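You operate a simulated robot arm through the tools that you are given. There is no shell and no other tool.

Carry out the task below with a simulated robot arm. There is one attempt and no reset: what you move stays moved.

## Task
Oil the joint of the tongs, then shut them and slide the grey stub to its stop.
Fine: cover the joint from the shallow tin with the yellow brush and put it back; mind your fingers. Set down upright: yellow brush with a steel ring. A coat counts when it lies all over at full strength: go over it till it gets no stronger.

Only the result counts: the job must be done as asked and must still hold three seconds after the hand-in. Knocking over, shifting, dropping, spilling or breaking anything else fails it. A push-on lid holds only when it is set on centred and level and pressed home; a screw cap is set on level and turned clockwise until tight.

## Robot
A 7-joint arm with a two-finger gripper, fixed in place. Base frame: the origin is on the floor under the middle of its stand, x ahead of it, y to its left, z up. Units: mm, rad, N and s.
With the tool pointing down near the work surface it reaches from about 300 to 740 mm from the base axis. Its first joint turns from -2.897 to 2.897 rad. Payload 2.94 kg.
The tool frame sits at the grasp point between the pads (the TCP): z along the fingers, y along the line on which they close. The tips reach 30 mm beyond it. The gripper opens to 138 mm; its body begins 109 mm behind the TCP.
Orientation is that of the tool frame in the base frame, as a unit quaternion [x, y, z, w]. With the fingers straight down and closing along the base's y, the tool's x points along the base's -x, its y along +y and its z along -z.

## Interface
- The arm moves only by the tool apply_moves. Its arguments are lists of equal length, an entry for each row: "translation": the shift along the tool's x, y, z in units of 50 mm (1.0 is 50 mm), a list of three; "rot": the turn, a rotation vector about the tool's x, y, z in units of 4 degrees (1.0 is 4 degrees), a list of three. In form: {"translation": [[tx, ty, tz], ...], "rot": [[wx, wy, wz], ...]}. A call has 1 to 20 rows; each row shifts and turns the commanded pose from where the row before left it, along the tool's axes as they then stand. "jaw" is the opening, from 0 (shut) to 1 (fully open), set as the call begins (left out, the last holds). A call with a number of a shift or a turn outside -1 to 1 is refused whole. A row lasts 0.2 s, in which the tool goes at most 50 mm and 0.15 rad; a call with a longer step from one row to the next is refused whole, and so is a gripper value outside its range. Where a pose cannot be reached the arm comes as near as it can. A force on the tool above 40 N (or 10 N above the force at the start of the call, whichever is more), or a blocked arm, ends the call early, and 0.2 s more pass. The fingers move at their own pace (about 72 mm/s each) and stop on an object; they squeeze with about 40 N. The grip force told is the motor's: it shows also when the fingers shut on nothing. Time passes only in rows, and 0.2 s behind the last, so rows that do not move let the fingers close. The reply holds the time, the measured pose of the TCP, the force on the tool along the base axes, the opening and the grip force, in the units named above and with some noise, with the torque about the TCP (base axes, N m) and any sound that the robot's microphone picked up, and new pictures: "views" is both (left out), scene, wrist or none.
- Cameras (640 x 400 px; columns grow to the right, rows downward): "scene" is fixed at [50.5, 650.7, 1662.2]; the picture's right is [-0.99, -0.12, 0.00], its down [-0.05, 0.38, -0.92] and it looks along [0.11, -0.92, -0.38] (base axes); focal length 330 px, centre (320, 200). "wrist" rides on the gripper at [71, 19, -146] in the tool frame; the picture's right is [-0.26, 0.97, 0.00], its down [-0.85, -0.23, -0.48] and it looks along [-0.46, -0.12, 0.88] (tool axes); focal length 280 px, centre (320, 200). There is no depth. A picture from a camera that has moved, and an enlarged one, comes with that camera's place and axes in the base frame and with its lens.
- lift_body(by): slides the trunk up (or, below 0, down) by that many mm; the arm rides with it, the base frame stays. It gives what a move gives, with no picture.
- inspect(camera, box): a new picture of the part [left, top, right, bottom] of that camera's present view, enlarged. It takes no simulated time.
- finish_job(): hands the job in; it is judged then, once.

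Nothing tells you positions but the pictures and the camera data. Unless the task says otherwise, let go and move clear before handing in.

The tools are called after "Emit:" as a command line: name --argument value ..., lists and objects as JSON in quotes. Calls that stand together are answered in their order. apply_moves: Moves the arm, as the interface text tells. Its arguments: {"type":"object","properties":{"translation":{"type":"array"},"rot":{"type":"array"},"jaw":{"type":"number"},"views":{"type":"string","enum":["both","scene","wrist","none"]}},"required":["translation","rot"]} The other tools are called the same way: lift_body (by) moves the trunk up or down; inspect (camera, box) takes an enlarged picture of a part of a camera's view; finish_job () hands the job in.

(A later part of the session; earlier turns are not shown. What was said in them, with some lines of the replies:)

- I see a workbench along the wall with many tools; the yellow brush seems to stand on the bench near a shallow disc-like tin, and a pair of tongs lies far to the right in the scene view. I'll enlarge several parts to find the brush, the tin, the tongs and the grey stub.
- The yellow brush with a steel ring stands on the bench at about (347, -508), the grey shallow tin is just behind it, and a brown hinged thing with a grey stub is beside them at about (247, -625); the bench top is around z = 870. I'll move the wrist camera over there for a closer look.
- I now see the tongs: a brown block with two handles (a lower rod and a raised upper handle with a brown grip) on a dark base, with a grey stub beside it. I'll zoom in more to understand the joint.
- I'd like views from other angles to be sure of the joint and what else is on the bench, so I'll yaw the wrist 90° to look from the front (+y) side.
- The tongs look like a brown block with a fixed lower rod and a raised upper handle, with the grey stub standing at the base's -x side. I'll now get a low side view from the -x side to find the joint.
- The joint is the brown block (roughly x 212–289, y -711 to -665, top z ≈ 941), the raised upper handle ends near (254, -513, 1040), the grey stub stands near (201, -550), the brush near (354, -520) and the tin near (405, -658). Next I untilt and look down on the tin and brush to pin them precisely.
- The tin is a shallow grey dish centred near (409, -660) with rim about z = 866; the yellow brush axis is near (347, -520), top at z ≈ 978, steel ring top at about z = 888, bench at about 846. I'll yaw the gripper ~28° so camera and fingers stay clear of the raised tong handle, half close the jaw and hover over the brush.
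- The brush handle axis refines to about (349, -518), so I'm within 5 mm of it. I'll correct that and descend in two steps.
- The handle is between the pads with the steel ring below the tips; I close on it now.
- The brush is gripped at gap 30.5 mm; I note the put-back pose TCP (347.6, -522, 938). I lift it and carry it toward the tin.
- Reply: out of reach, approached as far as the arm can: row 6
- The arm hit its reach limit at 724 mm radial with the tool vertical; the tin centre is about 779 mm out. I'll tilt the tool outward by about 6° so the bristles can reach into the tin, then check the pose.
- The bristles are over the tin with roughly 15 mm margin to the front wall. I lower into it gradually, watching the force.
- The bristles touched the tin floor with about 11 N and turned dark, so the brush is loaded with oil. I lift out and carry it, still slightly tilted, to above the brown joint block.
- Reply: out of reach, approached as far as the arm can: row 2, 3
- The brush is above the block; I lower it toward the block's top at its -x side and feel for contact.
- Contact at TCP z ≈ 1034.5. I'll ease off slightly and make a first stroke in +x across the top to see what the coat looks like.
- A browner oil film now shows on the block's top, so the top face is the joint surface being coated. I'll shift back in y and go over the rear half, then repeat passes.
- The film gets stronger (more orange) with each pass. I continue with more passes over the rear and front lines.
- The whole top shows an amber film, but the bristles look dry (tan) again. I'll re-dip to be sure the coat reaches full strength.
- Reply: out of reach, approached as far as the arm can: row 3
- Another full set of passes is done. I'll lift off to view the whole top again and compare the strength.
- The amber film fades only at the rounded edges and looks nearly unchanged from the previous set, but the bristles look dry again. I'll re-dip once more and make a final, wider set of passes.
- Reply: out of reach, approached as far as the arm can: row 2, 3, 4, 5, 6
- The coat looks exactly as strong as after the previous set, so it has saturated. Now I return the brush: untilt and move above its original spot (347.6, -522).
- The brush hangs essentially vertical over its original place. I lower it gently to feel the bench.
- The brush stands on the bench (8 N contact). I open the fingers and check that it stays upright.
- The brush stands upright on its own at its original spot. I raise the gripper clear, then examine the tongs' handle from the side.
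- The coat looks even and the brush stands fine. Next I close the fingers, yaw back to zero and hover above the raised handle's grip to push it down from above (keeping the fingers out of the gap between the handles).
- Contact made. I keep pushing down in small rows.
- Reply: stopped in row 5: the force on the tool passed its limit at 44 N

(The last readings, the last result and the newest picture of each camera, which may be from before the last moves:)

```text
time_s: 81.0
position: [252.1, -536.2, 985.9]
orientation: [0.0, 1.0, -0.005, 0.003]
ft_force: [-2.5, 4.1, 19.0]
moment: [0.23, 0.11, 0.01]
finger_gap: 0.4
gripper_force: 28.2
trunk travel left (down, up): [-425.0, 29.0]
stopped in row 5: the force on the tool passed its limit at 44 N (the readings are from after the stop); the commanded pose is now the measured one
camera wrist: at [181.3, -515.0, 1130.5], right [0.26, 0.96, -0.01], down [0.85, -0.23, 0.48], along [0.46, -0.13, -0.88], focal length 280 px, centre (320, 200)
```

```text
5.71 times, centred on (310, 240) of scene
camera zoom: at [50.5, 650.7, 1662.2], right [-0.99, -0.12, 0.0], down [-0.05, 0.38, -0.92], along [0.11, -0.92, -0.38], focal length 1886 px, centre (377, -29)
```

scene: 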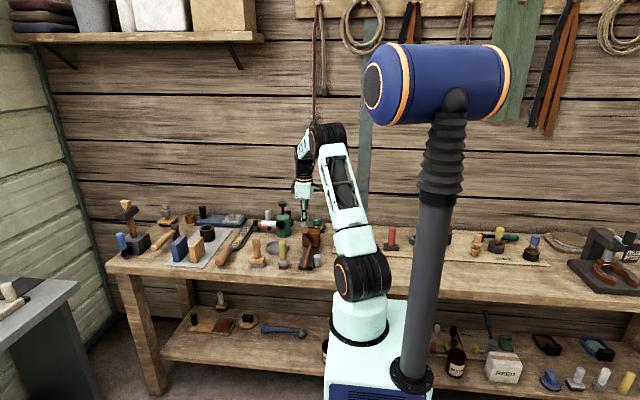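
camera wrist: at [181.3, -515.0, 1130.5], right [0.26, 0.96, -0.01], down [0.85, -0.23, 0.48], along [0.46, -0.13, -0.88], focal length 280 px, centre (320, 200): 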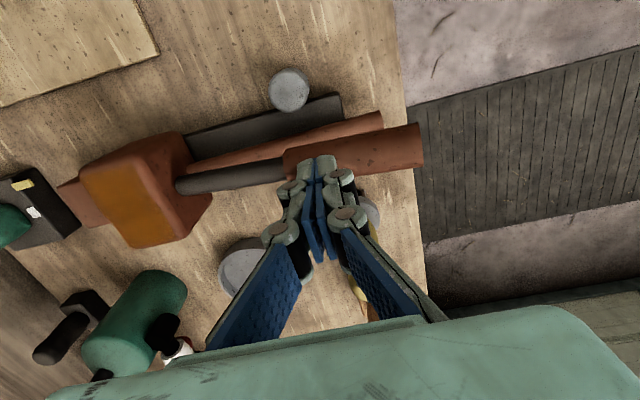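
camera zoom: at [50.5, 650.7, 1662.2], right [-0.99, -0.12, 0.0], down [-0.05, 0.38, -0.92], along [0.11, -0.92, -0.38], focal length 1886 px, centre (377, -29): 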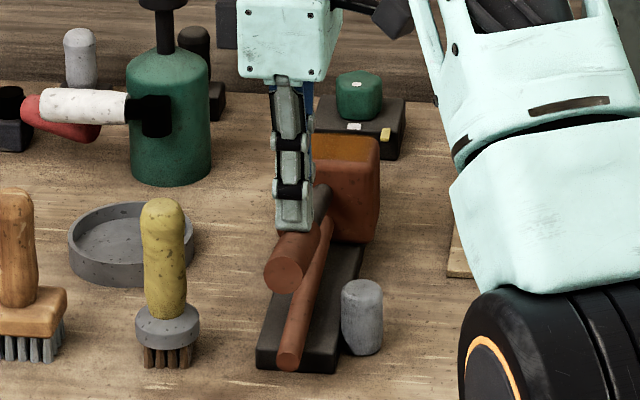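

The handle went down easily and then met a firm stop at about 12° above level. I ease off and check whether it stays shut.

Emit:
apply_moves --translation '[[0, 0, -0.2], [0, 0, -0.6], [0, 0, -0.8], [0, 0, -0.8], [0, 0, 0]]' --rot '[[0, 0, 0], [0, 0, 0], [0, 0, 0], [0, 0, 0], [0, 0, 0]]' --views "wrist"

Emit:
inspect --camera "scene" --box '[280, 205, 340, 275]'

Emit:
inspect --camera "wrist" --box '[80, 50, 420, 250]'

```text
time_s: 82.2
position: [252.0, -535.3, 1103.3]
orientation: [0.0, 1.0, -0.003, 0.003]
ft_force: [0.1, 0.6, -0.8]
moment: [-0.02, -0.02, 0.06]
finger_gap: 0.0
gripper_force: 28.8
trunk travel left (down, up): [-425.0, 29.0]
camera wrist: at [180.9, -515.2, 1248.2], right [0.26, 0.97, 0.0], down [0.85, -0.23, 0.48], along [0.46, -0.13, -0.88], focal length 280 px, centre (320, 200)
```

wrist: 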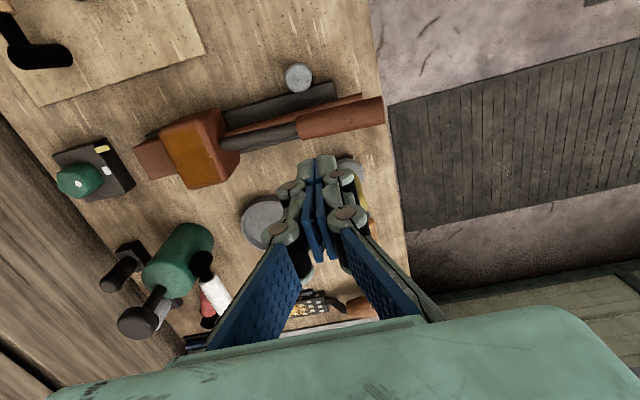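

```text
5.71 times, centred on (310, 240) of scene
camera zoom: at [50.5, 650.7, 1662.2], right [-0.99, -0.12, 0.0], down [-0.05, 0.38, -0.92], along [0.11, -0.92, -0.38], focal length 1886 px, centre (377, -29)
```

zoom: 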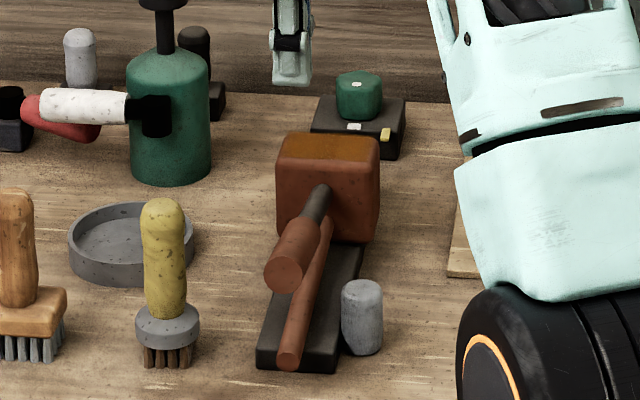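

```text
1.88 times, centred on (250, 150) of wrist
camera zoom: at [180.9, -515.2, 1248.2], right [0.26, 0.97, 0.0], down [0.85, -0.23, 0.48], along [0.46, -0.13, -0.88], focal length 528 px, centre (452, 294)
```

zoom: 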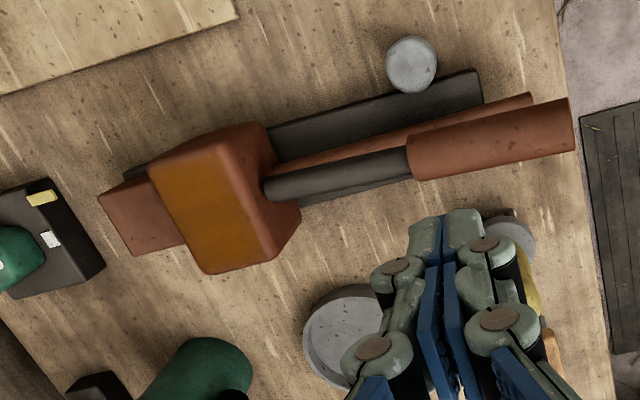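

The handle stays down. I take a low side view from the -x side to verify it's fully shut and to study how the stub is guided.

Emit:
apply_moves --translation '[[0.768, -0.1, -0.108], [0.768, -0.1, -0.108], [0.768, -0.1, -0.108], [0.768, -0.1, -0.108], [0.768, -0.1, -0.108], [0, 0, 0], [0, 0, 0], [0, 0, 0], [0, 0, 0], [0, 0, 0], [0, 0, 0], [0, 0, 0], [0, 0, 0], [0, 0, 0], [0, 0, 0], [0, 0, 0], [0, 0, 0]]' --rot '[[0, 0, 0], [0, 0, 0], [0, 0, 0], [0, 0, 0], [0, 0, 0], [0, -1, 0], [0, -1, 0], [0, -1, 0], [0, -1, 0], [0, -1, 0], [0, -1, 0], [0, -1, 0], [0, -1, 0], [0, -1, 0], [0, -1, 0], [0, -1, 0], [0, 0, 0]]' --views "wrist"

Emit:
inspect --camera "wrist" --box '[180, 40, 420, 200]'

Emit:
inspect --camera "wrist" --box '[290, 30, 400, 120]'

```text
time_s: 85.8
position: [59.1, -560.4, 1129.4]
orientation: [-0.002, 0.927, -0.002, 0.376]
ft_force: [0.7, -0.5, -0.9]
moment: [-0.04, 0.0, -0.01]
finger_gap: 0.1
gripper_force: 28.1
trunk travel left (down, up): [-425.0, 29.0]
camera wrist: at [-91.6, -540.9, 1183.1], right [0.19, 0.97, 0.18], down [0.28, -0.22, 0.93], along [0.94, -0.13, -0.31], focal length 280 px, centre (320, 200)
```

wrist: 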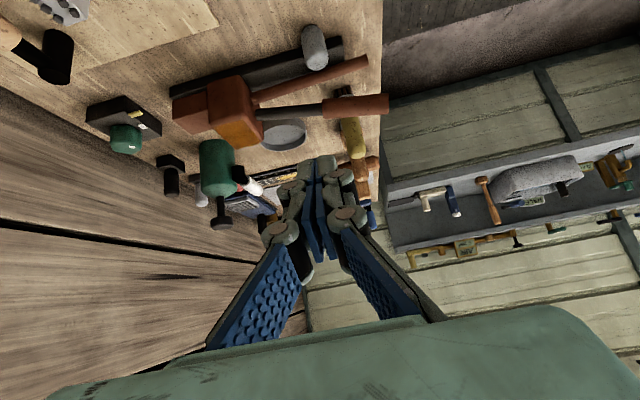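

```text
2.50 times, centred on (300, 120) of wrist
camera zoom: at [-91.6, -540.9, 1183.1], right [0.19, 0.97, 0.18], down [0.28, -0.22, 0.93], along [0.94, -0.13, -0.31], focal length 701 px, centre (370, 400)
```

zoom: 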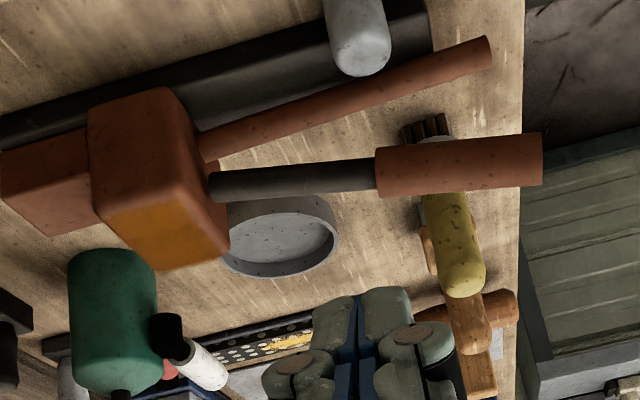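

```text
4.44 times, centred on (345, 75) of wrist
camera zoom: at [-91.6, -540.9, 1183.1], right [0.19, 0.97, 0.18], down [0.28, -0.22, 0.93], along [0.94, -0.13, -0.31], focal length 1246 px, centre (209, 756)
```

zoom: 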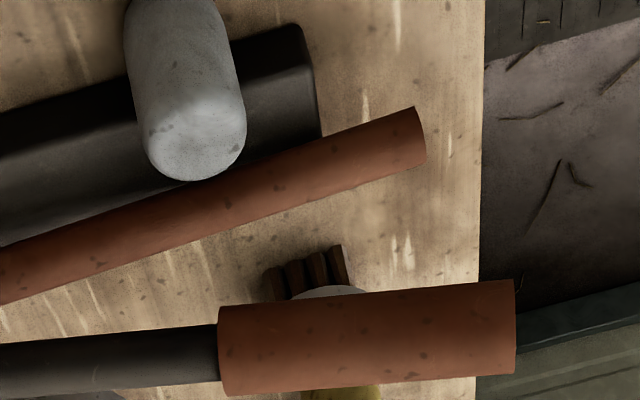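

Emit:
inspect --camera "wrist" --box '[280, 10, 350, 80]'

Emit:
inspect --camera "wrist" --box '[165, 60, 275, 150]'

```text
5.71 times, centred on (315, 45) of wrist
camera zoom: at [-91.6, -540.9, 1183.1], right [0.19, 0.97, 0.18], down [0.28, -0.22, 0.93], along [0.94, -0.13, -0.31], focal length 1602 px, centre (349, 1086)
```

zoom: 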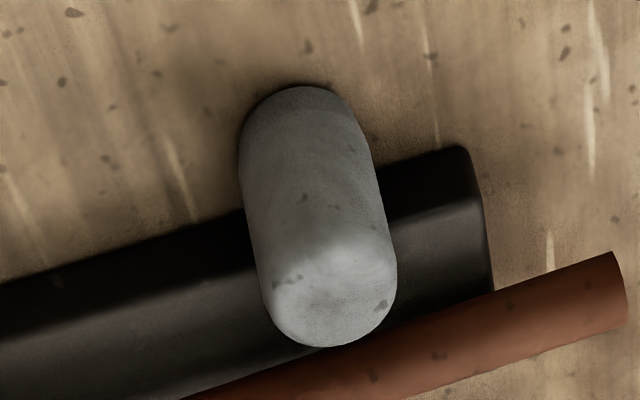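

```text
4.44 times, centred on (220, 105) of wrist
camera zoom: at [-91.6, -540.9, 1183.1], right [0.19, 0.97, 0.18], down [0.28, -0.22, 0.93], along [0.94, -0.13, -0.31], focal length 1246 px, centre (764, 622)
```

zoom: 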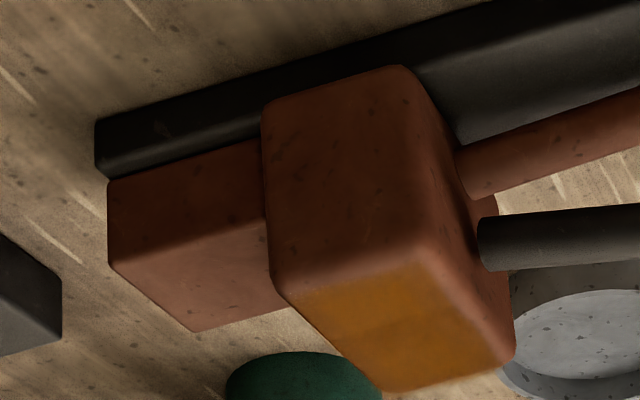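

I'd like to confirm that was the hinge's end stop by pressing again nearer the handle's end, where the leverage is better.

Emit:
apply_moves --translation '[[0, 0, 0], [0, 0, 0], [0, 0, 0], [0, 0, 0], [0, 0, 0], [0, 0, 0], [0, 0, 0], [0, 0, 0], [0, 0, 0], [0, 0, 0], [0, 0, 0], [-0.78, 0.272, 0], [-0.78, 0.272, 0], [-0.78, 0.272, 0], [-0.78, 0.272, 0], [-0.78, 0.272, 0], [0, 0, 0]]' --rot '[[0, 1, 0], [0, 1, 0], [0, 1, 0], [0, 1, 0], [0, 1, 0], [0, 1, 0], [0, 1, 0], [0, 1, 0], [0, 1, 0], [0, 1, 0], [0, 1, 0], [0, 0, 0], [0, 0, 0], [0, 0, 0], [0, 0, 0], [0, 0, 0], [0, 0, 0]]' --views "wrist"

```text
time_s: 89.3
position: [258.2, -492.3, 1130.8]
orientation: [0.0, 1.0, -0.004, 0.002]
ft_force: [0.1, -0.4, 0.2]
moment: [0.0, -0.01, 0.01]
finger_gap: 0.0
gripper_force: 28.6
trunk travel left (down, up): [-425.0, 29.0]
camera wrist: at [186.9, -473.0, 1275.6], right [0.26, 0.96, -0.01], down [0.85, -0.23, 0.48], along [0.46, -0.13, -0.88], focal length 280 px, centre (320, 200)
```

wrist: 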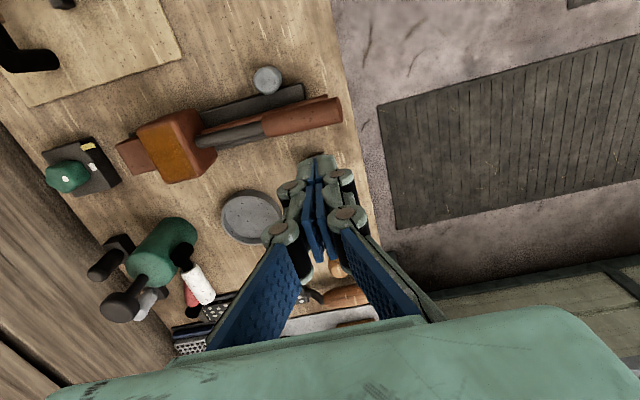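

Emit:
apply_moves --translation '[[0.08, 0, 0.8], [0, 0, 0.8], [0, 0, 0.7], [0, 0, 0.1], [0, 0, 0.1], [0, 0, 0.1], [0, 0, 0.08], [0, 0, 0.08], [0, 0, 0.08]]' --rot '[[0, 0, 0], [0, 0, 0], [0, 0, 0], [0, 0, 0], [0, 0, 0], [0, 0, 0], [0, 0, 0], [0, 0, 0], [0, 0, 0]]' --views "wrist"

Emit:
inspect --camera "scene" --box '[280, 205, 340, 275]'

```text
time_s: 91.3
position: [252.7, -494.3, 995.2]
orientation: [0.0, 1.0, -0.009, 0.004]
ft_force: [-1.3, 2.1, 40.6]
moment: [0.37, 0.11, 0.03]
finger_gap: 0.0
gripper_force: 28.6
trunk travel left (down, up): [-425.0, 29.0]
camera wrist: at [180.4, -472.0, 1138.3], right [0.26, 0.96, -0.01], down [0.84, -0.22, 0.49], along [0.47, -0.14, -0.87], focal length 280 px, centre (320, 200)
```

wrist: 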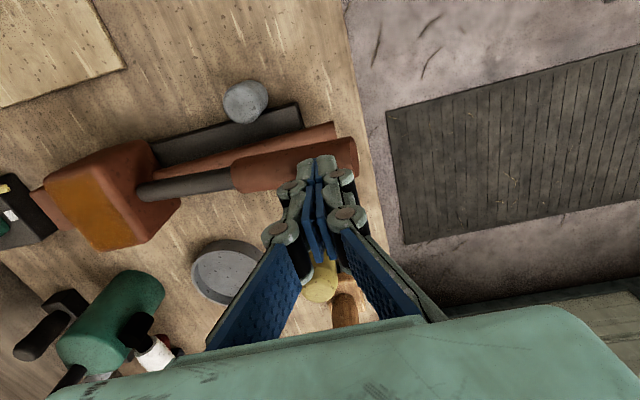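

```text
5.71 times, centred on (310, 240) of scene
camera zoom: at [50.5, 650.7, 1662.2], right [-0.99, -0.12, 0.0], down [-0.05, 0.38, -0.92], along [0.11, -0.92, -0.38], focal length 1886 px, centre (377, -29)
```

zoom: 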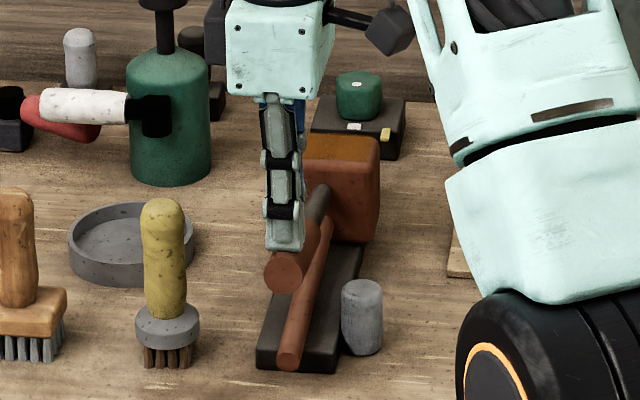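

The handle hits the same stop at the same angle with 40 N, so the tongs are shut. Now I go up, open the jaw and hover above the grey stub.

Emit:
apply_moves --translation '[[0, 0, -0.4], [0, 0, -0.9], [0, 0, -0.9], [0.547, -0.54, 0], [0.547, -0.54, 0], [0, 0, 0]]' --rot '[[0, 0, 0], [0, 0, 0], [0, 0, 0], [0, 0, 0], [0, 0, 0], [0, 0, 0]]' --jaw 0.45 --views "both"

Emit:
inspect --camera "wrist" --box '[230, 40, 400, 200]'

Emit:
inspect --camera "scene" --box '[280, 205, 340, 275]'

```text
time_s: 92.8
position: [195.6, -547.2, 1097.2]
orientation: [0.0, 1.0, -0.003, 0.002]
ft_force: [0.1, -0.2, 0.1]
moment: [-0.02, -0.01, 0.04]
finger_gap: 62.3
gripper_force: 0.0
trunk travel left (down, up): [-425.0, 29.0]
camera wrist: at [125.5, -527.0, 1240.7], right [0.26, 0.97, 0.0], down [0.85, -0.23, 0.48], along [0.46, -0.13, -0.88], focal length 280 px, centre (320, 200)
```

scene: 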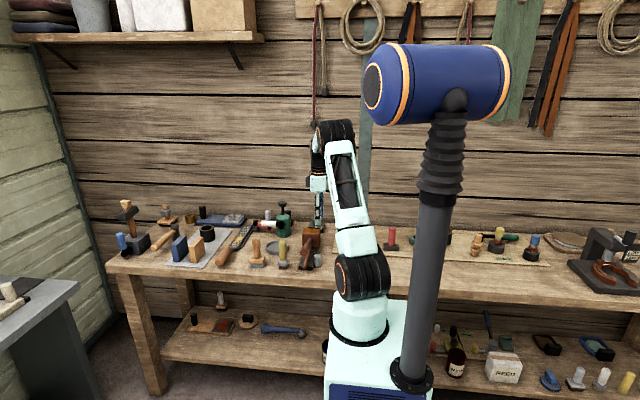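
wrist: 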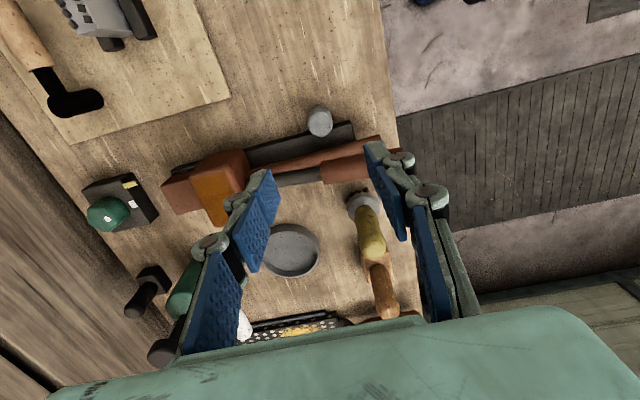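

```text
2.50 times, centred on (315, 120) of wrist
camera zoom: at [125.5, -527.0, 1240.7], right [0.26, 0.97, 0.0], down [0.85, -0.23, 0.48], along [0.46, -0.13, -0.88], focal length 701 px, centre (332, 400)
```

zoom: 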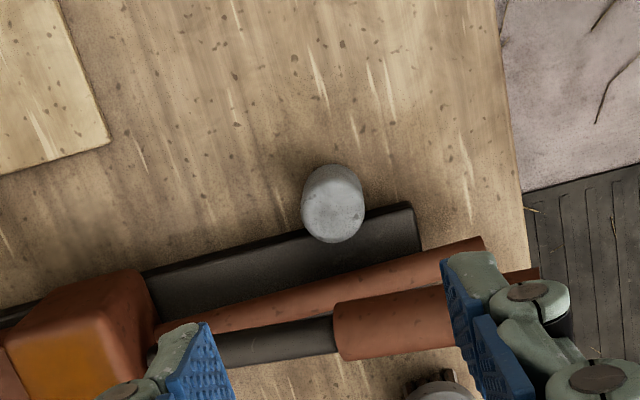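

```text
5.71 times, centred on (310, 240) of scene
camera zoom: at [50.5, 650.7, 1662.2], right [-0.99, -0.12, 0.0], down [-0.05, 0.38, -0.92], along [0.11, -0.92, -0.38], focal length 1886 px, centre (377, -29)
```

zoom: 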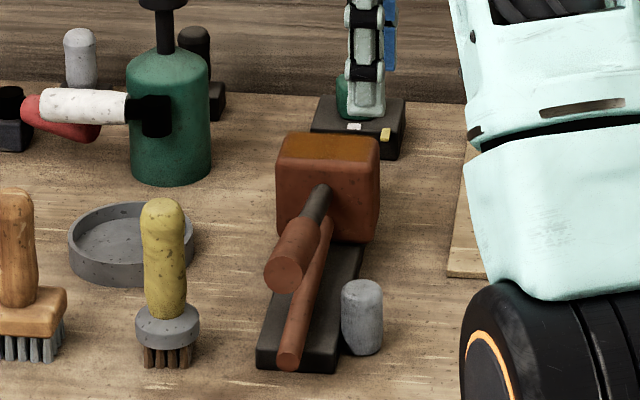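

Emit:
apply_moves --translation '[[-0.04, -0.02, 0.9], [0, 0, 0.9], [0, 0, 0.9], [0, 0, 0.8], [0, 0, 0]]' --rot '[[0, 0, 0], [0, 0, 0], [0, 0, 0], [0, 0, 0], [0, 0, 0]]' --views "both"

Emit:
inspect --camera "scene" --box '[285, 220, 340, 275]'

Emit:
inspect --camera "wrist" --box '[200, 60, 440, 280]'

```text
time_s: 94.0
position: [197.5, -547.4, 922.5]
orientation: [0.0, 1.0, -0.003, 0.001]
ft_force: [-0.5, -0.4, -1.0]
moment: [-0.01, 0.01, 0.02]
finger_gap: 62.2
gripper_force: 0.0
trunk travel left (down, up): [-425.0, 29.0]
camera wrist: at [127.2, -528.2, 1066.9], right [0.26, 0.96, -0.01], down [0.85, -0.23, 0.48], along [0.46, -0.13, -0.88], focal length 280 px, centre (320, 200)
```

scene: 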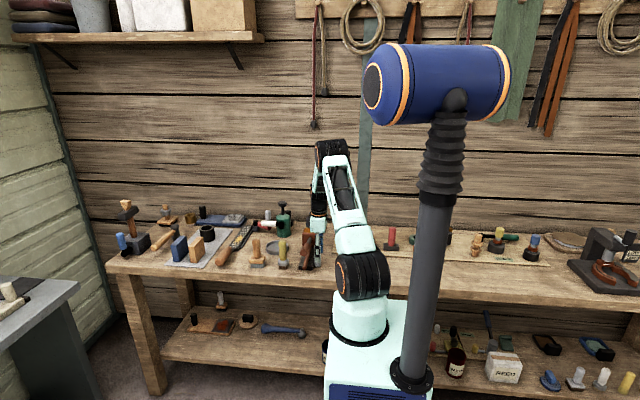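
wrist: 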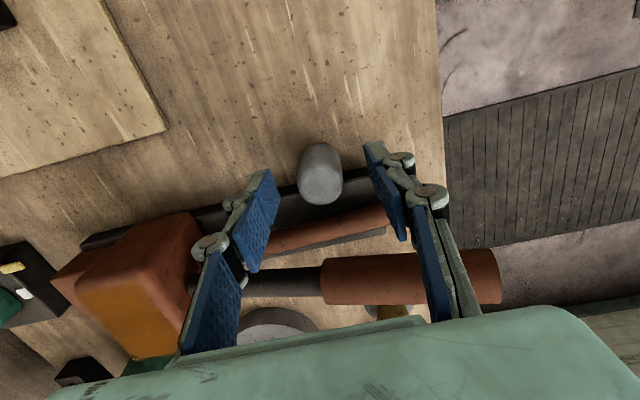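

```text
7.27 times, centred on (312, 248) of scene
camera zoom: at [50.5, 650.7, 1662.2], right [-0.99, -0.12, 0.0], down [-0.05, 0.38, -0.92], along [0.11, -0.92, -0.38], focal length 2401 px, centre (374, -146)
```

zoom: 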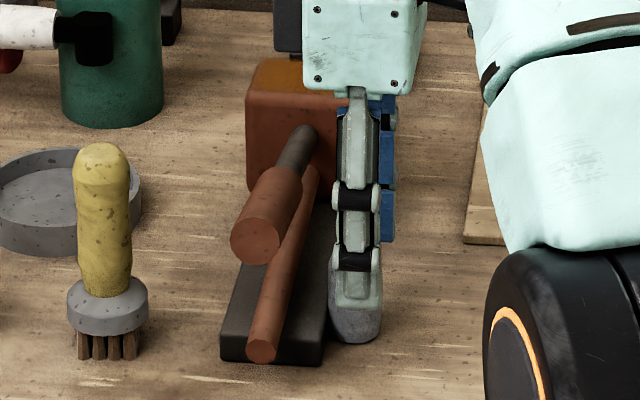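

```text
1.82 times, centred on (320, 170) of wrist
camera zoom: at [127.2, -528.2, 1066.9], right [0.26, 0.96, -0.01], down [0.85, -0.23, 0.48], along [0.46, -0.13, -0.88], focal length 510 px, centre (320, 254)
```

zoom: 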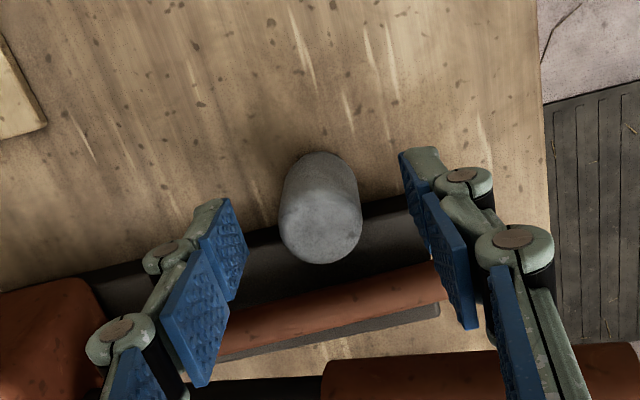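

Emit:
apply_moves --translation '[[0, 0, 0.4], [0, 0, 0.24], [0, 0, 0]]' --rot '[[0, 0, 0], [0, 0, 0], [0, 0, 0]]' --views "wrist"

Emit:
inspect --camera "scene" --box '[285, 220, 340, 275]'

```text
time_s: 94.8
position: [199.2, -548.6, 890.3]
orientation: [0.0, 1.0, -0.003, 0.002]
ft_force: [0.4, 0.3, 0.2]
moment: [-0.02, 0.03, 0.02]
finger_gap: 62.1
gripper_force: 0.1
trunk travel left (down, up): [-425.0, 29.0]
camera wrist: at [128.0, -528.9, 1034.6], right [0.26, 0.96, -0.01], down [0.85, -0.23, 0.48], along [0.46, -0.13, -0.88], focal length 280 px, centre (320, 200)
```

wrist: 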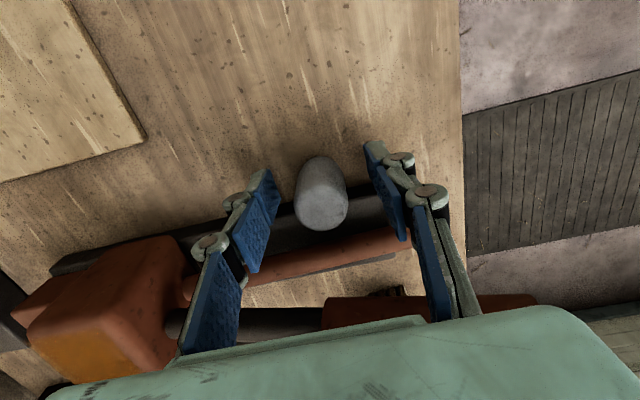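

```text
7.27 times, centred on (312, 248) of scene
camera zoom: at [50.5, 650.7, 1662.2], right [-0.99, -0.12, 0.0], down [-0.05, 0.38, -0.92], along [0.11, -0.92, -0.38], focal length 2401 px, centre (374, -146)
```

zoom: 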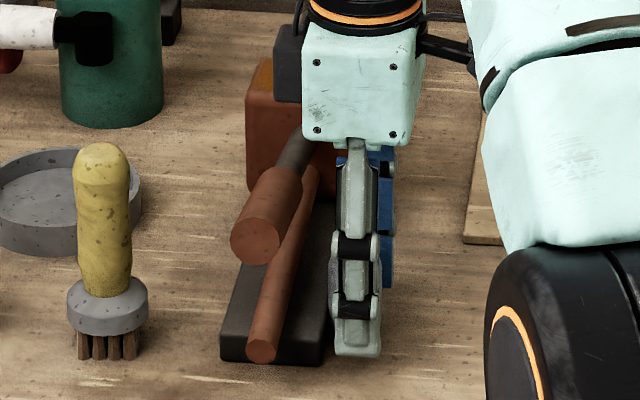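

The stub is centred between the pads. I close on it gently.

Emit:
apply_moves --translation '[[0, 0, 0], [0, 0, 0], [0, 0, 0]]' --rot '[[0, 0, 0], [0, 0, 0], [0, 0, 0]]' --jaw 0.0 --views "wrist"

```text
time_s: 95.5
position: [198.1, -549.1, 890.3]
orientation: [0.0, 1.0, -0.004, 0.002]
ft_force: [-0.3, -2.6, -1.4]
moment: [-0.09, -0.02, -0.05]
finger_gap: 30.9
gripper_force: 44.9
trunk travel left (down, up): [-425.0, 29.0]
camera wrist: at [128.0, -529.1, 1034.6], right [0.26, 0.96, -0.01], down [0.85, -0.23, 0.48], along [0.46, -0.13, -0.88], focal length 280 px, centre (320, 200)
```

wrist: 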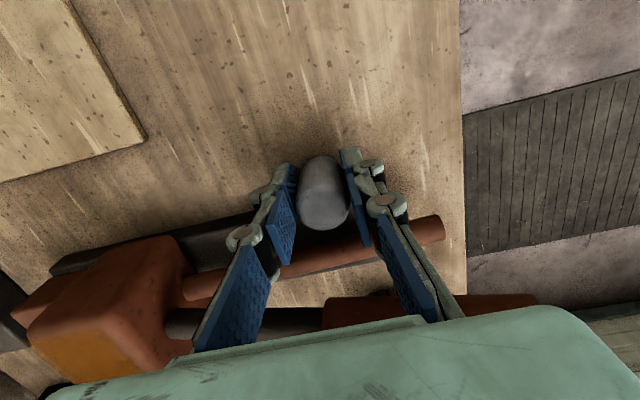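

Emit:
apply_moves --translation '[[0, -0.06, 0], [0, -0.06, 0], [0, 0, 0]]' --rot '[[0, 0, 0], [0, 0, 0], [0, 0, 0]]' --views "wrist"

```text
time_s: 96.3
position: [198.0, -551.0, 890.6]
orientation: [0.0, 1.0, 0.0, 0.0]
ft_force: [-2.9, 17.0, -0.6]
moment: [0.77, -0.02, 0.14]
finger_gap: 31.1
gripper_force: 45.3
trunk travel left (down, up): [-425.0, 29.0]
camera wrist: at [128.2, -531.8, 1034.8], right [0.26, 0.97, 0.0], down [0.85, -0.23, 0.48], along [0.46, -0.12, -0.88], focal length 280 px, centre (320, 200)
```

wrist: 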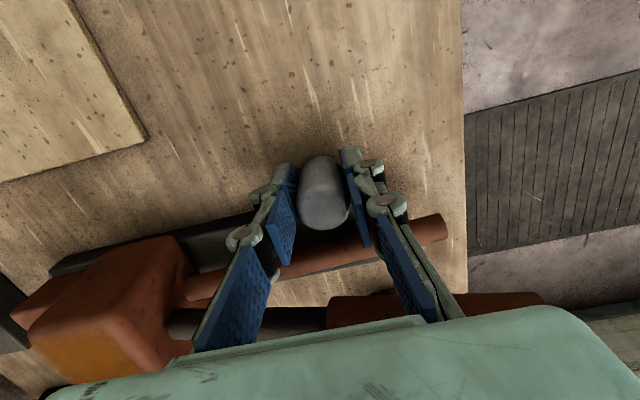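

Pushing toward -y is blocked (17 N for about 2 mm). I try +y instead.

Emit:
apply_moves --translation '[[0, 0.12, 0], [0, 0.05, 0], [0, 0.06, 0], [0, 0, 0]]' --rot '[[0, 0, 0], [0, 0, 0], [0, 0, 0], [0, 0, 0]]' --views "wrist"

```text
time_s: 97.3
position: [198.0, -544.3, 890.7]
orientation: [0.0, 1.0, -0.004, 0.002]
ft_force: [-5.7, -3.4, -4.1]
moment: [-0.5, 0.25, -0.08]
finger_gap: 31.0
gripper_force: 44.7
trunk travel left (down, up): [-425.0, 29.0]
camera wrist: at [128.0, -524.0, 1034.8], right [0.26, 0.96, -0.01], down [0.85, -0.23, 0.48], along [0.46, -0.13, -0.88], focal length 280 px, centre (320, 200)
```

wrist: 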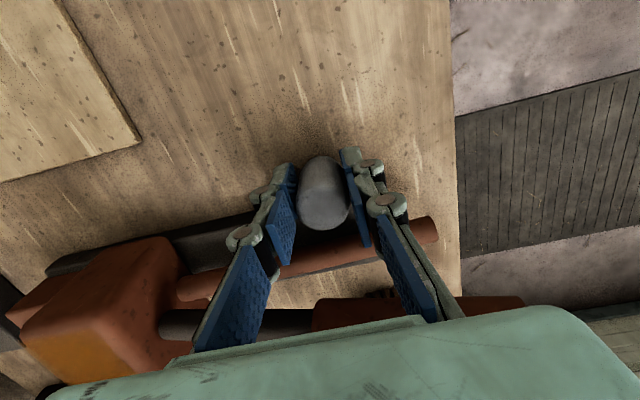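

It moves toward +y with little resistance, but there's some side force, so the slide axis may be slightly skewed. I follow it in small steps, relieving the side force.

Emit:
apply_moves --translation '[[0.02, 0, 0.01], [0, 0, 0]]' --rot '[[0, 0, 0], [0, 0, 0]]' --views "none"

Emit:
apply_moves --translation '[[0, 0.1, 0], [0, 0, 0]]' --rot '[[0, 0, 0], [0, 0, 0]]' --views "none"

Emit:
inspect --camera "scene" --box '[285, 220, 340, 275]'

```text
time_s: 98.0
position: [198.8, -543.3, 891.8]
orientation: [0.001, 1.0, -0.004, 0.001]
ft_force: [-3.0, -3.8, 0.1]
moment: [-0.07, 0.42, -0.03]
finger_gap: 31.0
gripper_force: 44.9
trunk travel left (down, up): [-425.0, 29.0]
```

```text
time_s: 98.5
position: [198.8, -539.0, 891.5]
orientation: [0.0, 1.0, -0.003, 0.002]
ft_force: [-0.3, -3.6, 3.1]
moment: [-0.11, -0.09, 0.0]
finger_gap: 30.9
gripper_force: 44.9
trunk travel left (down, up): [-425.0, 29.0]
```

```text
7.27 times, centred on (312, 248) of scene
camera zoom: at [50.5, 650.7, 1662.2], right [-0.99, -0.12, 0.0], down [-0.05, 0.38, -0.92], along [0.11, -0.92, -0.38], focal length 2401 px, centre (374, -146)
```

zoom: 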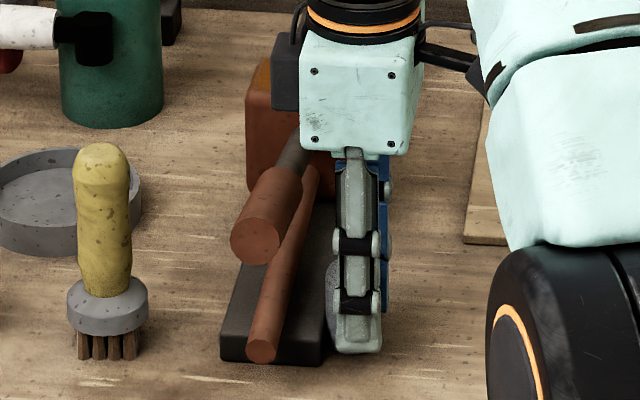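

The stub slides freely toward +y, so its stop is in that direction. I continue until the force rises.

Emit:
apply_moves --translation '[[0, 0.08, -0.01], [0, 0.08, 0], [0, 0.08, 0], [0, 0, 0]]' --rot '[[0, 0, 0], [0, 0, 0], [0, 0, 0], [0, 0, 0]]' --views "none"

Emit:
inspect --camera "wrist" --box '[200, 100, 480, 300]'

```text
time_s: 99.5
position: [198.9, -525.3, 890.5]
orientation: [-0.001, 1.0, -0.003, 0.002]
ft_force: [1.4, -3.0, -2.3]
moment: [-0.07, -0.46, -0.1]
finger_gap: 30.9
gripper_force: 45.1
trunk travel left (down, up): [-425.0, 29.0]
```

```text
2.00 times, centred on (340, 200) of wrist
camera zoom: at [128.0, -506.0, 1034.8], right [0.26, 0.97, 0.0], down [0.85, -0.23, 0.48], along [0.46, -0.13, -0.88], focal length 561 px, centre (280, 200)
```

zoom: 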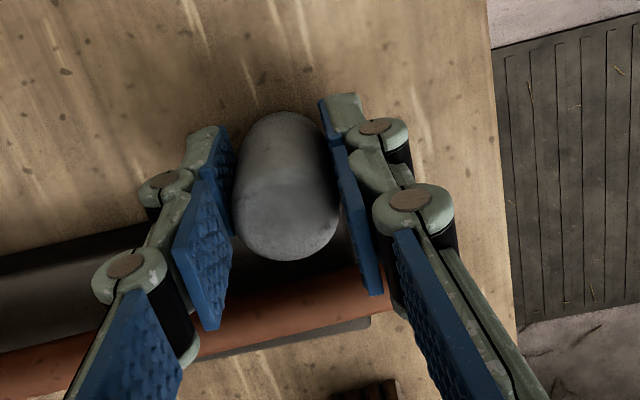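

Emit:
apply_moves --translation '[[0, 0.08, 0], [0, 0.08, 0], [0, 0.08, 0], [0, 0, 0]]' --rot '[[0, 0, 0], [0, 0, 0], [0, 0, 0], [0, 0, 0]]' --views "none"

Emit:
inspect --camera "scene" --box '[285, 220, 340, 285]'

```text
time_s: 100.5
position: [198.8, -514.1, 890.3]
orientation: [0.001, 1.0, -0.003, 0.001]
ft_force: [2.3, -2.7, 0.0]
moment: [-0.12, -0.05, 0.02]
finger_gap: 31.1
gripper_force: 45.3
trunk travel left (down, up): [-425.0, 29.0]
```

```text
6.15 times, centred on (312, 252) of scene
camera zoom: at [50.5, 650.7, 1662.2], right [-0.99, -0.12, 0.0], down [-0.05, 0.38, -0.92], along [0.11, -0.92, -0.38], focal length 2031 px, centre (366, -123)
```

zoom: 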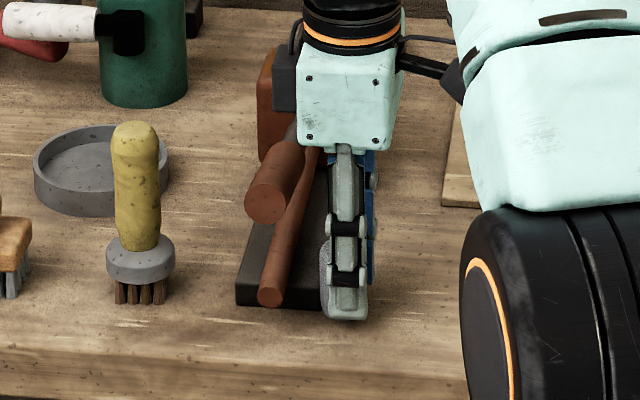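

Emit:
apply_moves --translation '[[0, 0.05, 0], [0, 0.05, 0], [0, 0, 0]]' --rot '[[0, 0, 0], [0, 0, 0], [0, 0, 0]]' --views "none"

Emit:
inspect --camera "wrist" --box '[200, 100, 480, 300]'

```text
time_s: 101.3
position: [198.1, -509.6, 890.0]
orientation: [0.0, 1.0, -0.003, 0.002]
ft_force: [3.4, -5.4, 2.5]
moment: [-0.14, 0.09, -0.01]
finger_gap: 30.9
gripper_force: 44.5
trunk travel left (down, up): [-425.0, 29.0]
```

```text
2.00 times, centred on (340, 200) of wrist
camera zoom: at [127.9, -489.6, 1034.8], right [0.26, 0.97, -0.01], down [0.85, -0.23, 0.48], along [0.46, -0.13, -0.88], focal length 561 px, centre (280, 200)
```

zoom: 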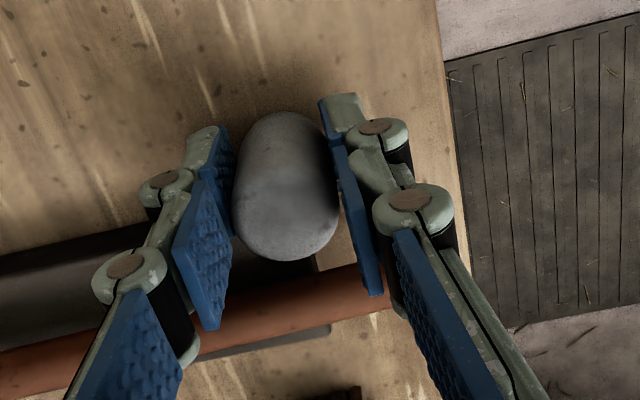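

Emit:
apply_moves --translation '[[-0.014, 0.05, 0], [0, 0.05, 0], [0, 0, 0]]' --rot '[[0, 0, 0], [0, 0, 0], [0, 0, 0]]' --views "none"

Emit:
apply_moves --translation '[[0, 0.04, 0], [0, 0, 0]]' --rot '[[0, 0, 0], [0, 0, 0]]' --views "none"

```text
time_s: 102.2
position: [199.3, -508.8, 890.8]
orientation: [0.001, 1.0, -0.007, 0.002]
ft_force: [1.3, -24.7, 1.3]
moment: [-0.4, 0.76, -0.17]
finger_gap: 31.0
gripper_force: 45.2
trunk travel left (down, up): [-425.0, 29.0]
```

```text
time_s: 102.8
position: [198.8, -508.6, 890.3]
orientation: [0.0, 1.0, -0.007, 0.003]
ft_force: [-3.1, -30.8, 2.1]
moment: [-0.45, 0.97, -0.19]
finger_gap: 31.1
gripper_force: 45.5
trunk travel left (down, up): [-425.0, 29.0]
```

The force climbed to 30 N with no further movement at y ≈ -508.7 after 40 mm of travel: the stub is at its stop. I relieve most of the pressure and release.

Emit:
apply_moves --translation '[[0, -0.08, 0], [0, 0, 0]]' --rot '[[0, 0, 0], [0, 0, 0]]' --views "none"

```text
time_s: 103.3
position: [199.9, -508.8, 889.5]
orientation: [-0.001, 1.0, -0.006, 0.003]
ft_force: [-5.1, -20.8, 5.2]
moment: [-0.51, -0.27, -0.27]
finger_gap: 30.9
gripper_force: 45.4
trunk travel left (down, up): [-425.0, 29.0]
```

Emit:
apply_moves --translation '[[0, -0.06, 0], [0, 0, 0]]' --rot '[[0, 0, 0], [0, 0, 0]]' --views "none"

```text
time_s: 104.0
position: [198.1, -508.7, 891.9]
orientation: [0.001, 1.0, -0.003, 0.002]
ft_force: [-2.8, -12.0, 4.8]
moment: [-0.39, -0.48, -0.12]
finger_gap: 31.0
gripper_force: 44.8
trunk travel left (down, up): [-425.0, 29.0]
```

Emit:
apply_moves --translation '[[0, -0.02, 0], [0, 0, 0], [0, 0, 0], [0, 0, 0]]' --rot '[[0, 0, 0], [0, 0, 0], [0, 0, 0], [0, 0, 0]]' --jaw 0.4 --views "wrist"

Emit:
inspect --camera "wrist" --box '[200, 100, 480, 300]'

```text
time_s: 105.0
position: [199.2, -509.1, 892.2]
orientation: [0.0, 1.0, -0.003, 0.002]
ft_force: [-0.3, -0.1, -0.2]
moment: [-0.03, 0.04, 0.0]
finger_gap: 55.0
gripper_force: 0.0
trunk travel left (down, up): [-425.0, 29.0]
camera wrist: at [127.8, -490.1, 1035.4], right [0.26, 0.97, 0.0], down [0.85, -0.23, 0.48], along [0.46, -0.13, -0.88], focal length 280 px, centre (320, 200)
```

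wrist: 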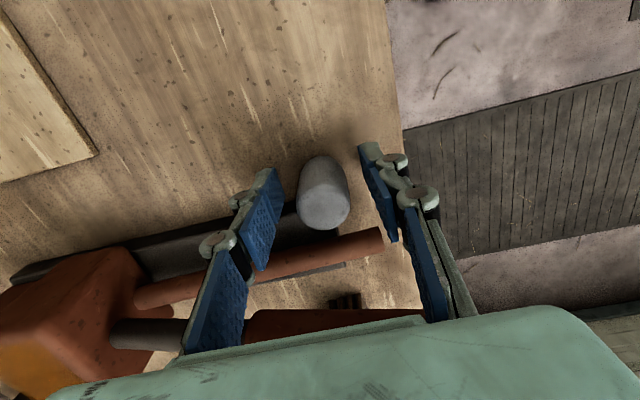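

```text
2.00 times, centred on (340, 200) of wrist
camera zoom: at [127.8, -490.1, 1035.4], right [0.26, 0.97, 0.0], down [0.85, -0.23, 0.48], along [0.46, -0.13, -0.88], focal length 561 px, centre (280, 200)
```

zoom: 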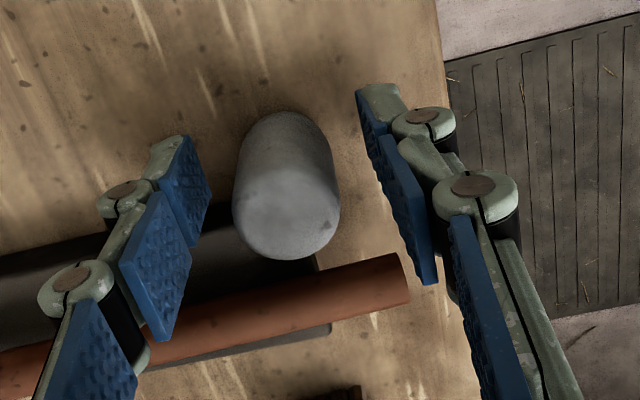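

Released cleanly with the stub staying put. I raise straight up and inspect everything.

Emit:
apply_moves --translation '[[0, 0, -0.4], [0, 0, -0.9], [0, 0, -0.9], [0, 0, -0.9], [0, 0, -0.9], [0.6, 0, -0.3], [0, 0, 0]]' --rot '[[0, 0, 0], [0, 0, 0], [0, 0, 0], [0, 0, 0], [0, 0, 0], [0, 0, 0], [0, 0, 0]]' --views "both"

Emit:
inspect --camera "scene" --box '[265, 205, 340, 280]'

Emit:
inspect --camera "wrist" --box '[180, 80, 420, 240]'

```text
time_s: 106.5
position: [167.8, -508.4, 1105.6]
orientation: [0.0, 1.0, -0.003, 0.002]
ft_force: [0.6, 0.8, -1.1]
moment: [-0.02, -0.04, -0.02]
finger_gap: 55.2
gripper_force: 0.0
trunk travel left (down, up): [-425.0, 29.0]
camera wrist: at [97.1, -490.0, 1249.1], right [0.26, 0.97, 0.0], down [0.85, -0.23, 0.48], along [0.46, -0.13, -0.88], focal length 280 px, centre (320, 200)
```

scene: 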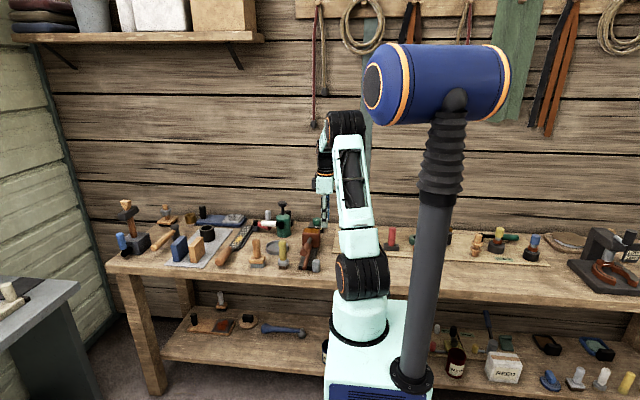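
wrist: 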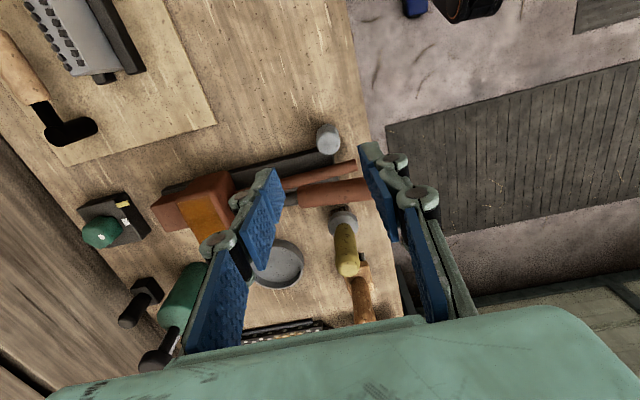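

```text
5.33 times, centred on (302, 242) of scene
camera zoom: at [50.5, 650.7, 1662.2], right [-0.99, -0.12, 0.0], down [-0.05, 0.38, -0.92], along [0.11, -0.92, -0.38], focal length 1760 px, centre (413, -27)
```

zoom: 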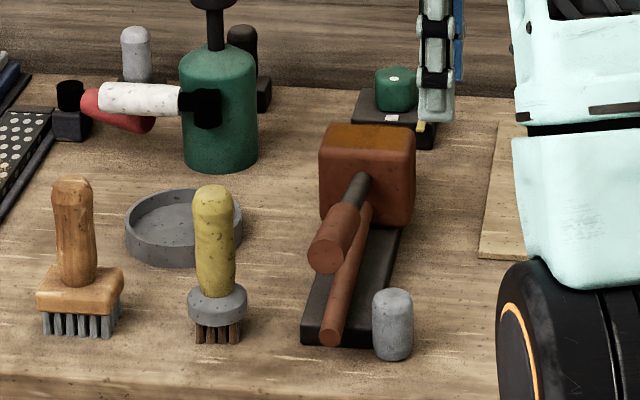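

```text
2.50 times, centred on (300, 160) of wrist
camera zoom: at [97.1, -490.0, 1249.1], right [0.26, 0.97, 0.0], down [0.85, -0.23, 0.48], along [0.46, -0.13, -0.88], focal length 701 px, centre (370, 300)
```

zoom: 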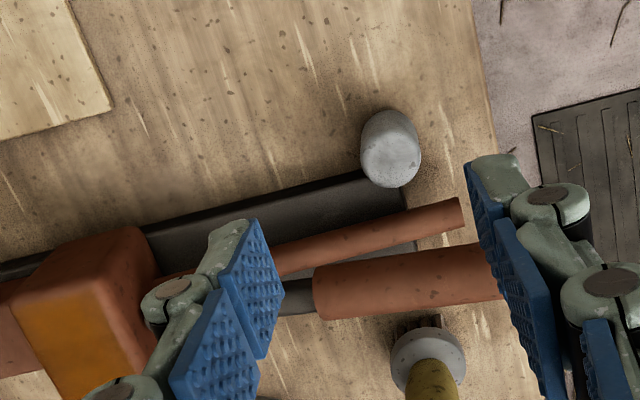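

Everything stands as it should: stub forward at its stop, handle down, brush upright. Before handing in I take one more clear look at the coat on the joint.

Emit:
apply_moves --translation '[[-0.4, -0.6, -0.3], [-0.4, -0.6, -0.3], [-0.4, -0.6, -0.3], [0, 0, 0]]' --rot '[[0, 0, 0], [0, 0, 0], [0, 0, 0], [0, 0, 0]]' --views "wrist"

Emit:
inspect --camera "wrist" --box '[200, 90, 320, 190]'

Emit:
inspect --camera "scene" --box '[300, 217, 330, 247]'

```text
time_s: 107.5
position: [230.0, -597.9, 1151.9]
orientation: [0.0, 1.0, -0.003, 0.001]
ft_force: [-0.2, -0.1, 0.0]
moment: [-0.01, 0.04, 0.02]
finger_gap: 55.1
gripper_force: 0.0
trunk travel left (down, up): [-425.0, 29.0]
camera wrist: at [158.8, -577.1, 1295.4], right [0.26, 0.96, 0.0], down [0.85, -0.23, 0.48], along [0.46, -0.13, -0.88], focal length 280 px, centre (320, 200)
```

wrist: 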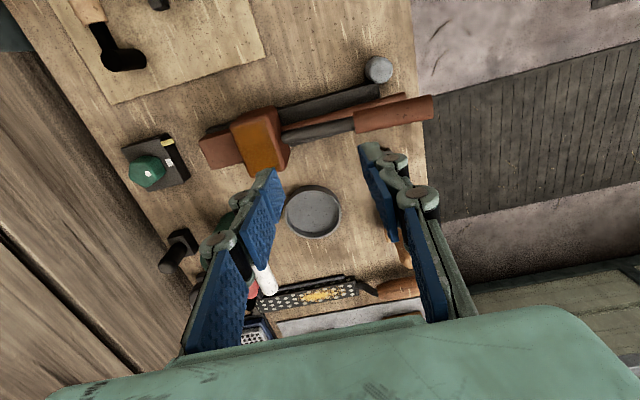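

```text
4.00 times, centred on (260, 140) of wrist
camera zoom: at [158.8, -577.1, 1295.4], right [0.26, 0.96, 0.0], down [0.85, -0.23, 0.48], along [0.46, -0.13, -0.88], focal length 1122 px, centre (560, 440)
```

zoom: 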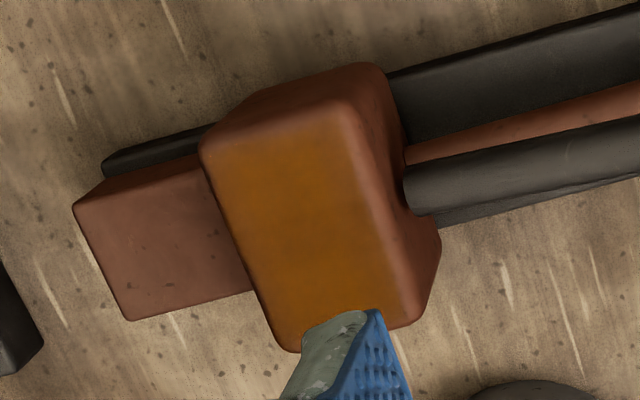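

```text
13.33 times, centred on (315, 232) of scene
camera zoom: at [50.5, 650.7, 1662.2], right [-0.99, -0.12, 0.0], down [-0.05, 0.38, -0.92], along [0.11, -0.92, -0.38], focal length 4401 px, centre (387, -227)
```

zoom: 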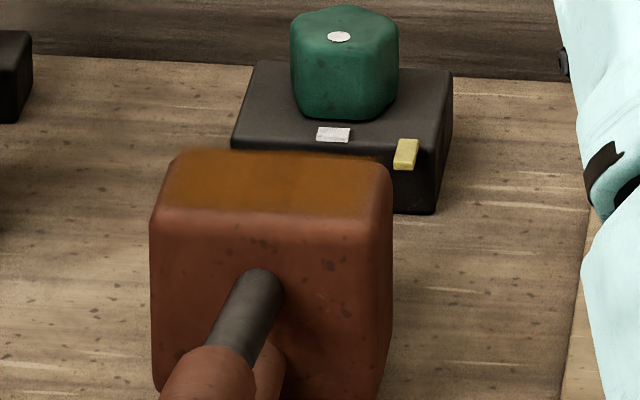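

The joint's top is evenly amber all over, the tongs are shut, the stub is at its stop, the brush stands upright in its place and the gripper is empty and clear. I hand the job in.

Emit:
finish_job

```text
The job is handed in.
```

The tongs are oiled, shut and latched, and I've handed the job in. No verdict came back, so this is what I saw and measured.

- **Joint:** I took the joint to be the brown block and oiled its top face from the shallow tin with the yellow brush. The top is now evenly amber. The last set of passes after a fresh dip made it no stronger. The sides of the block are not coated.
- **Brush:** The yellow brush is back upright on its original spot, standing by itself.
- **Tongs:** I pushed the upper handle down from above. It came to a firm stop at about 12° above level, and a second push nearer the end did not move it further. It stayed down when I let go.
- **Grey stub:** It would not move towards the block. It slid about 40 mm the other way, towards the front edge of the bench, until it stopped against about 30 N. It stayed there when released.

I saw nothing else moved, tipped or spilled. The gripper is open, empty and clear of the bench.
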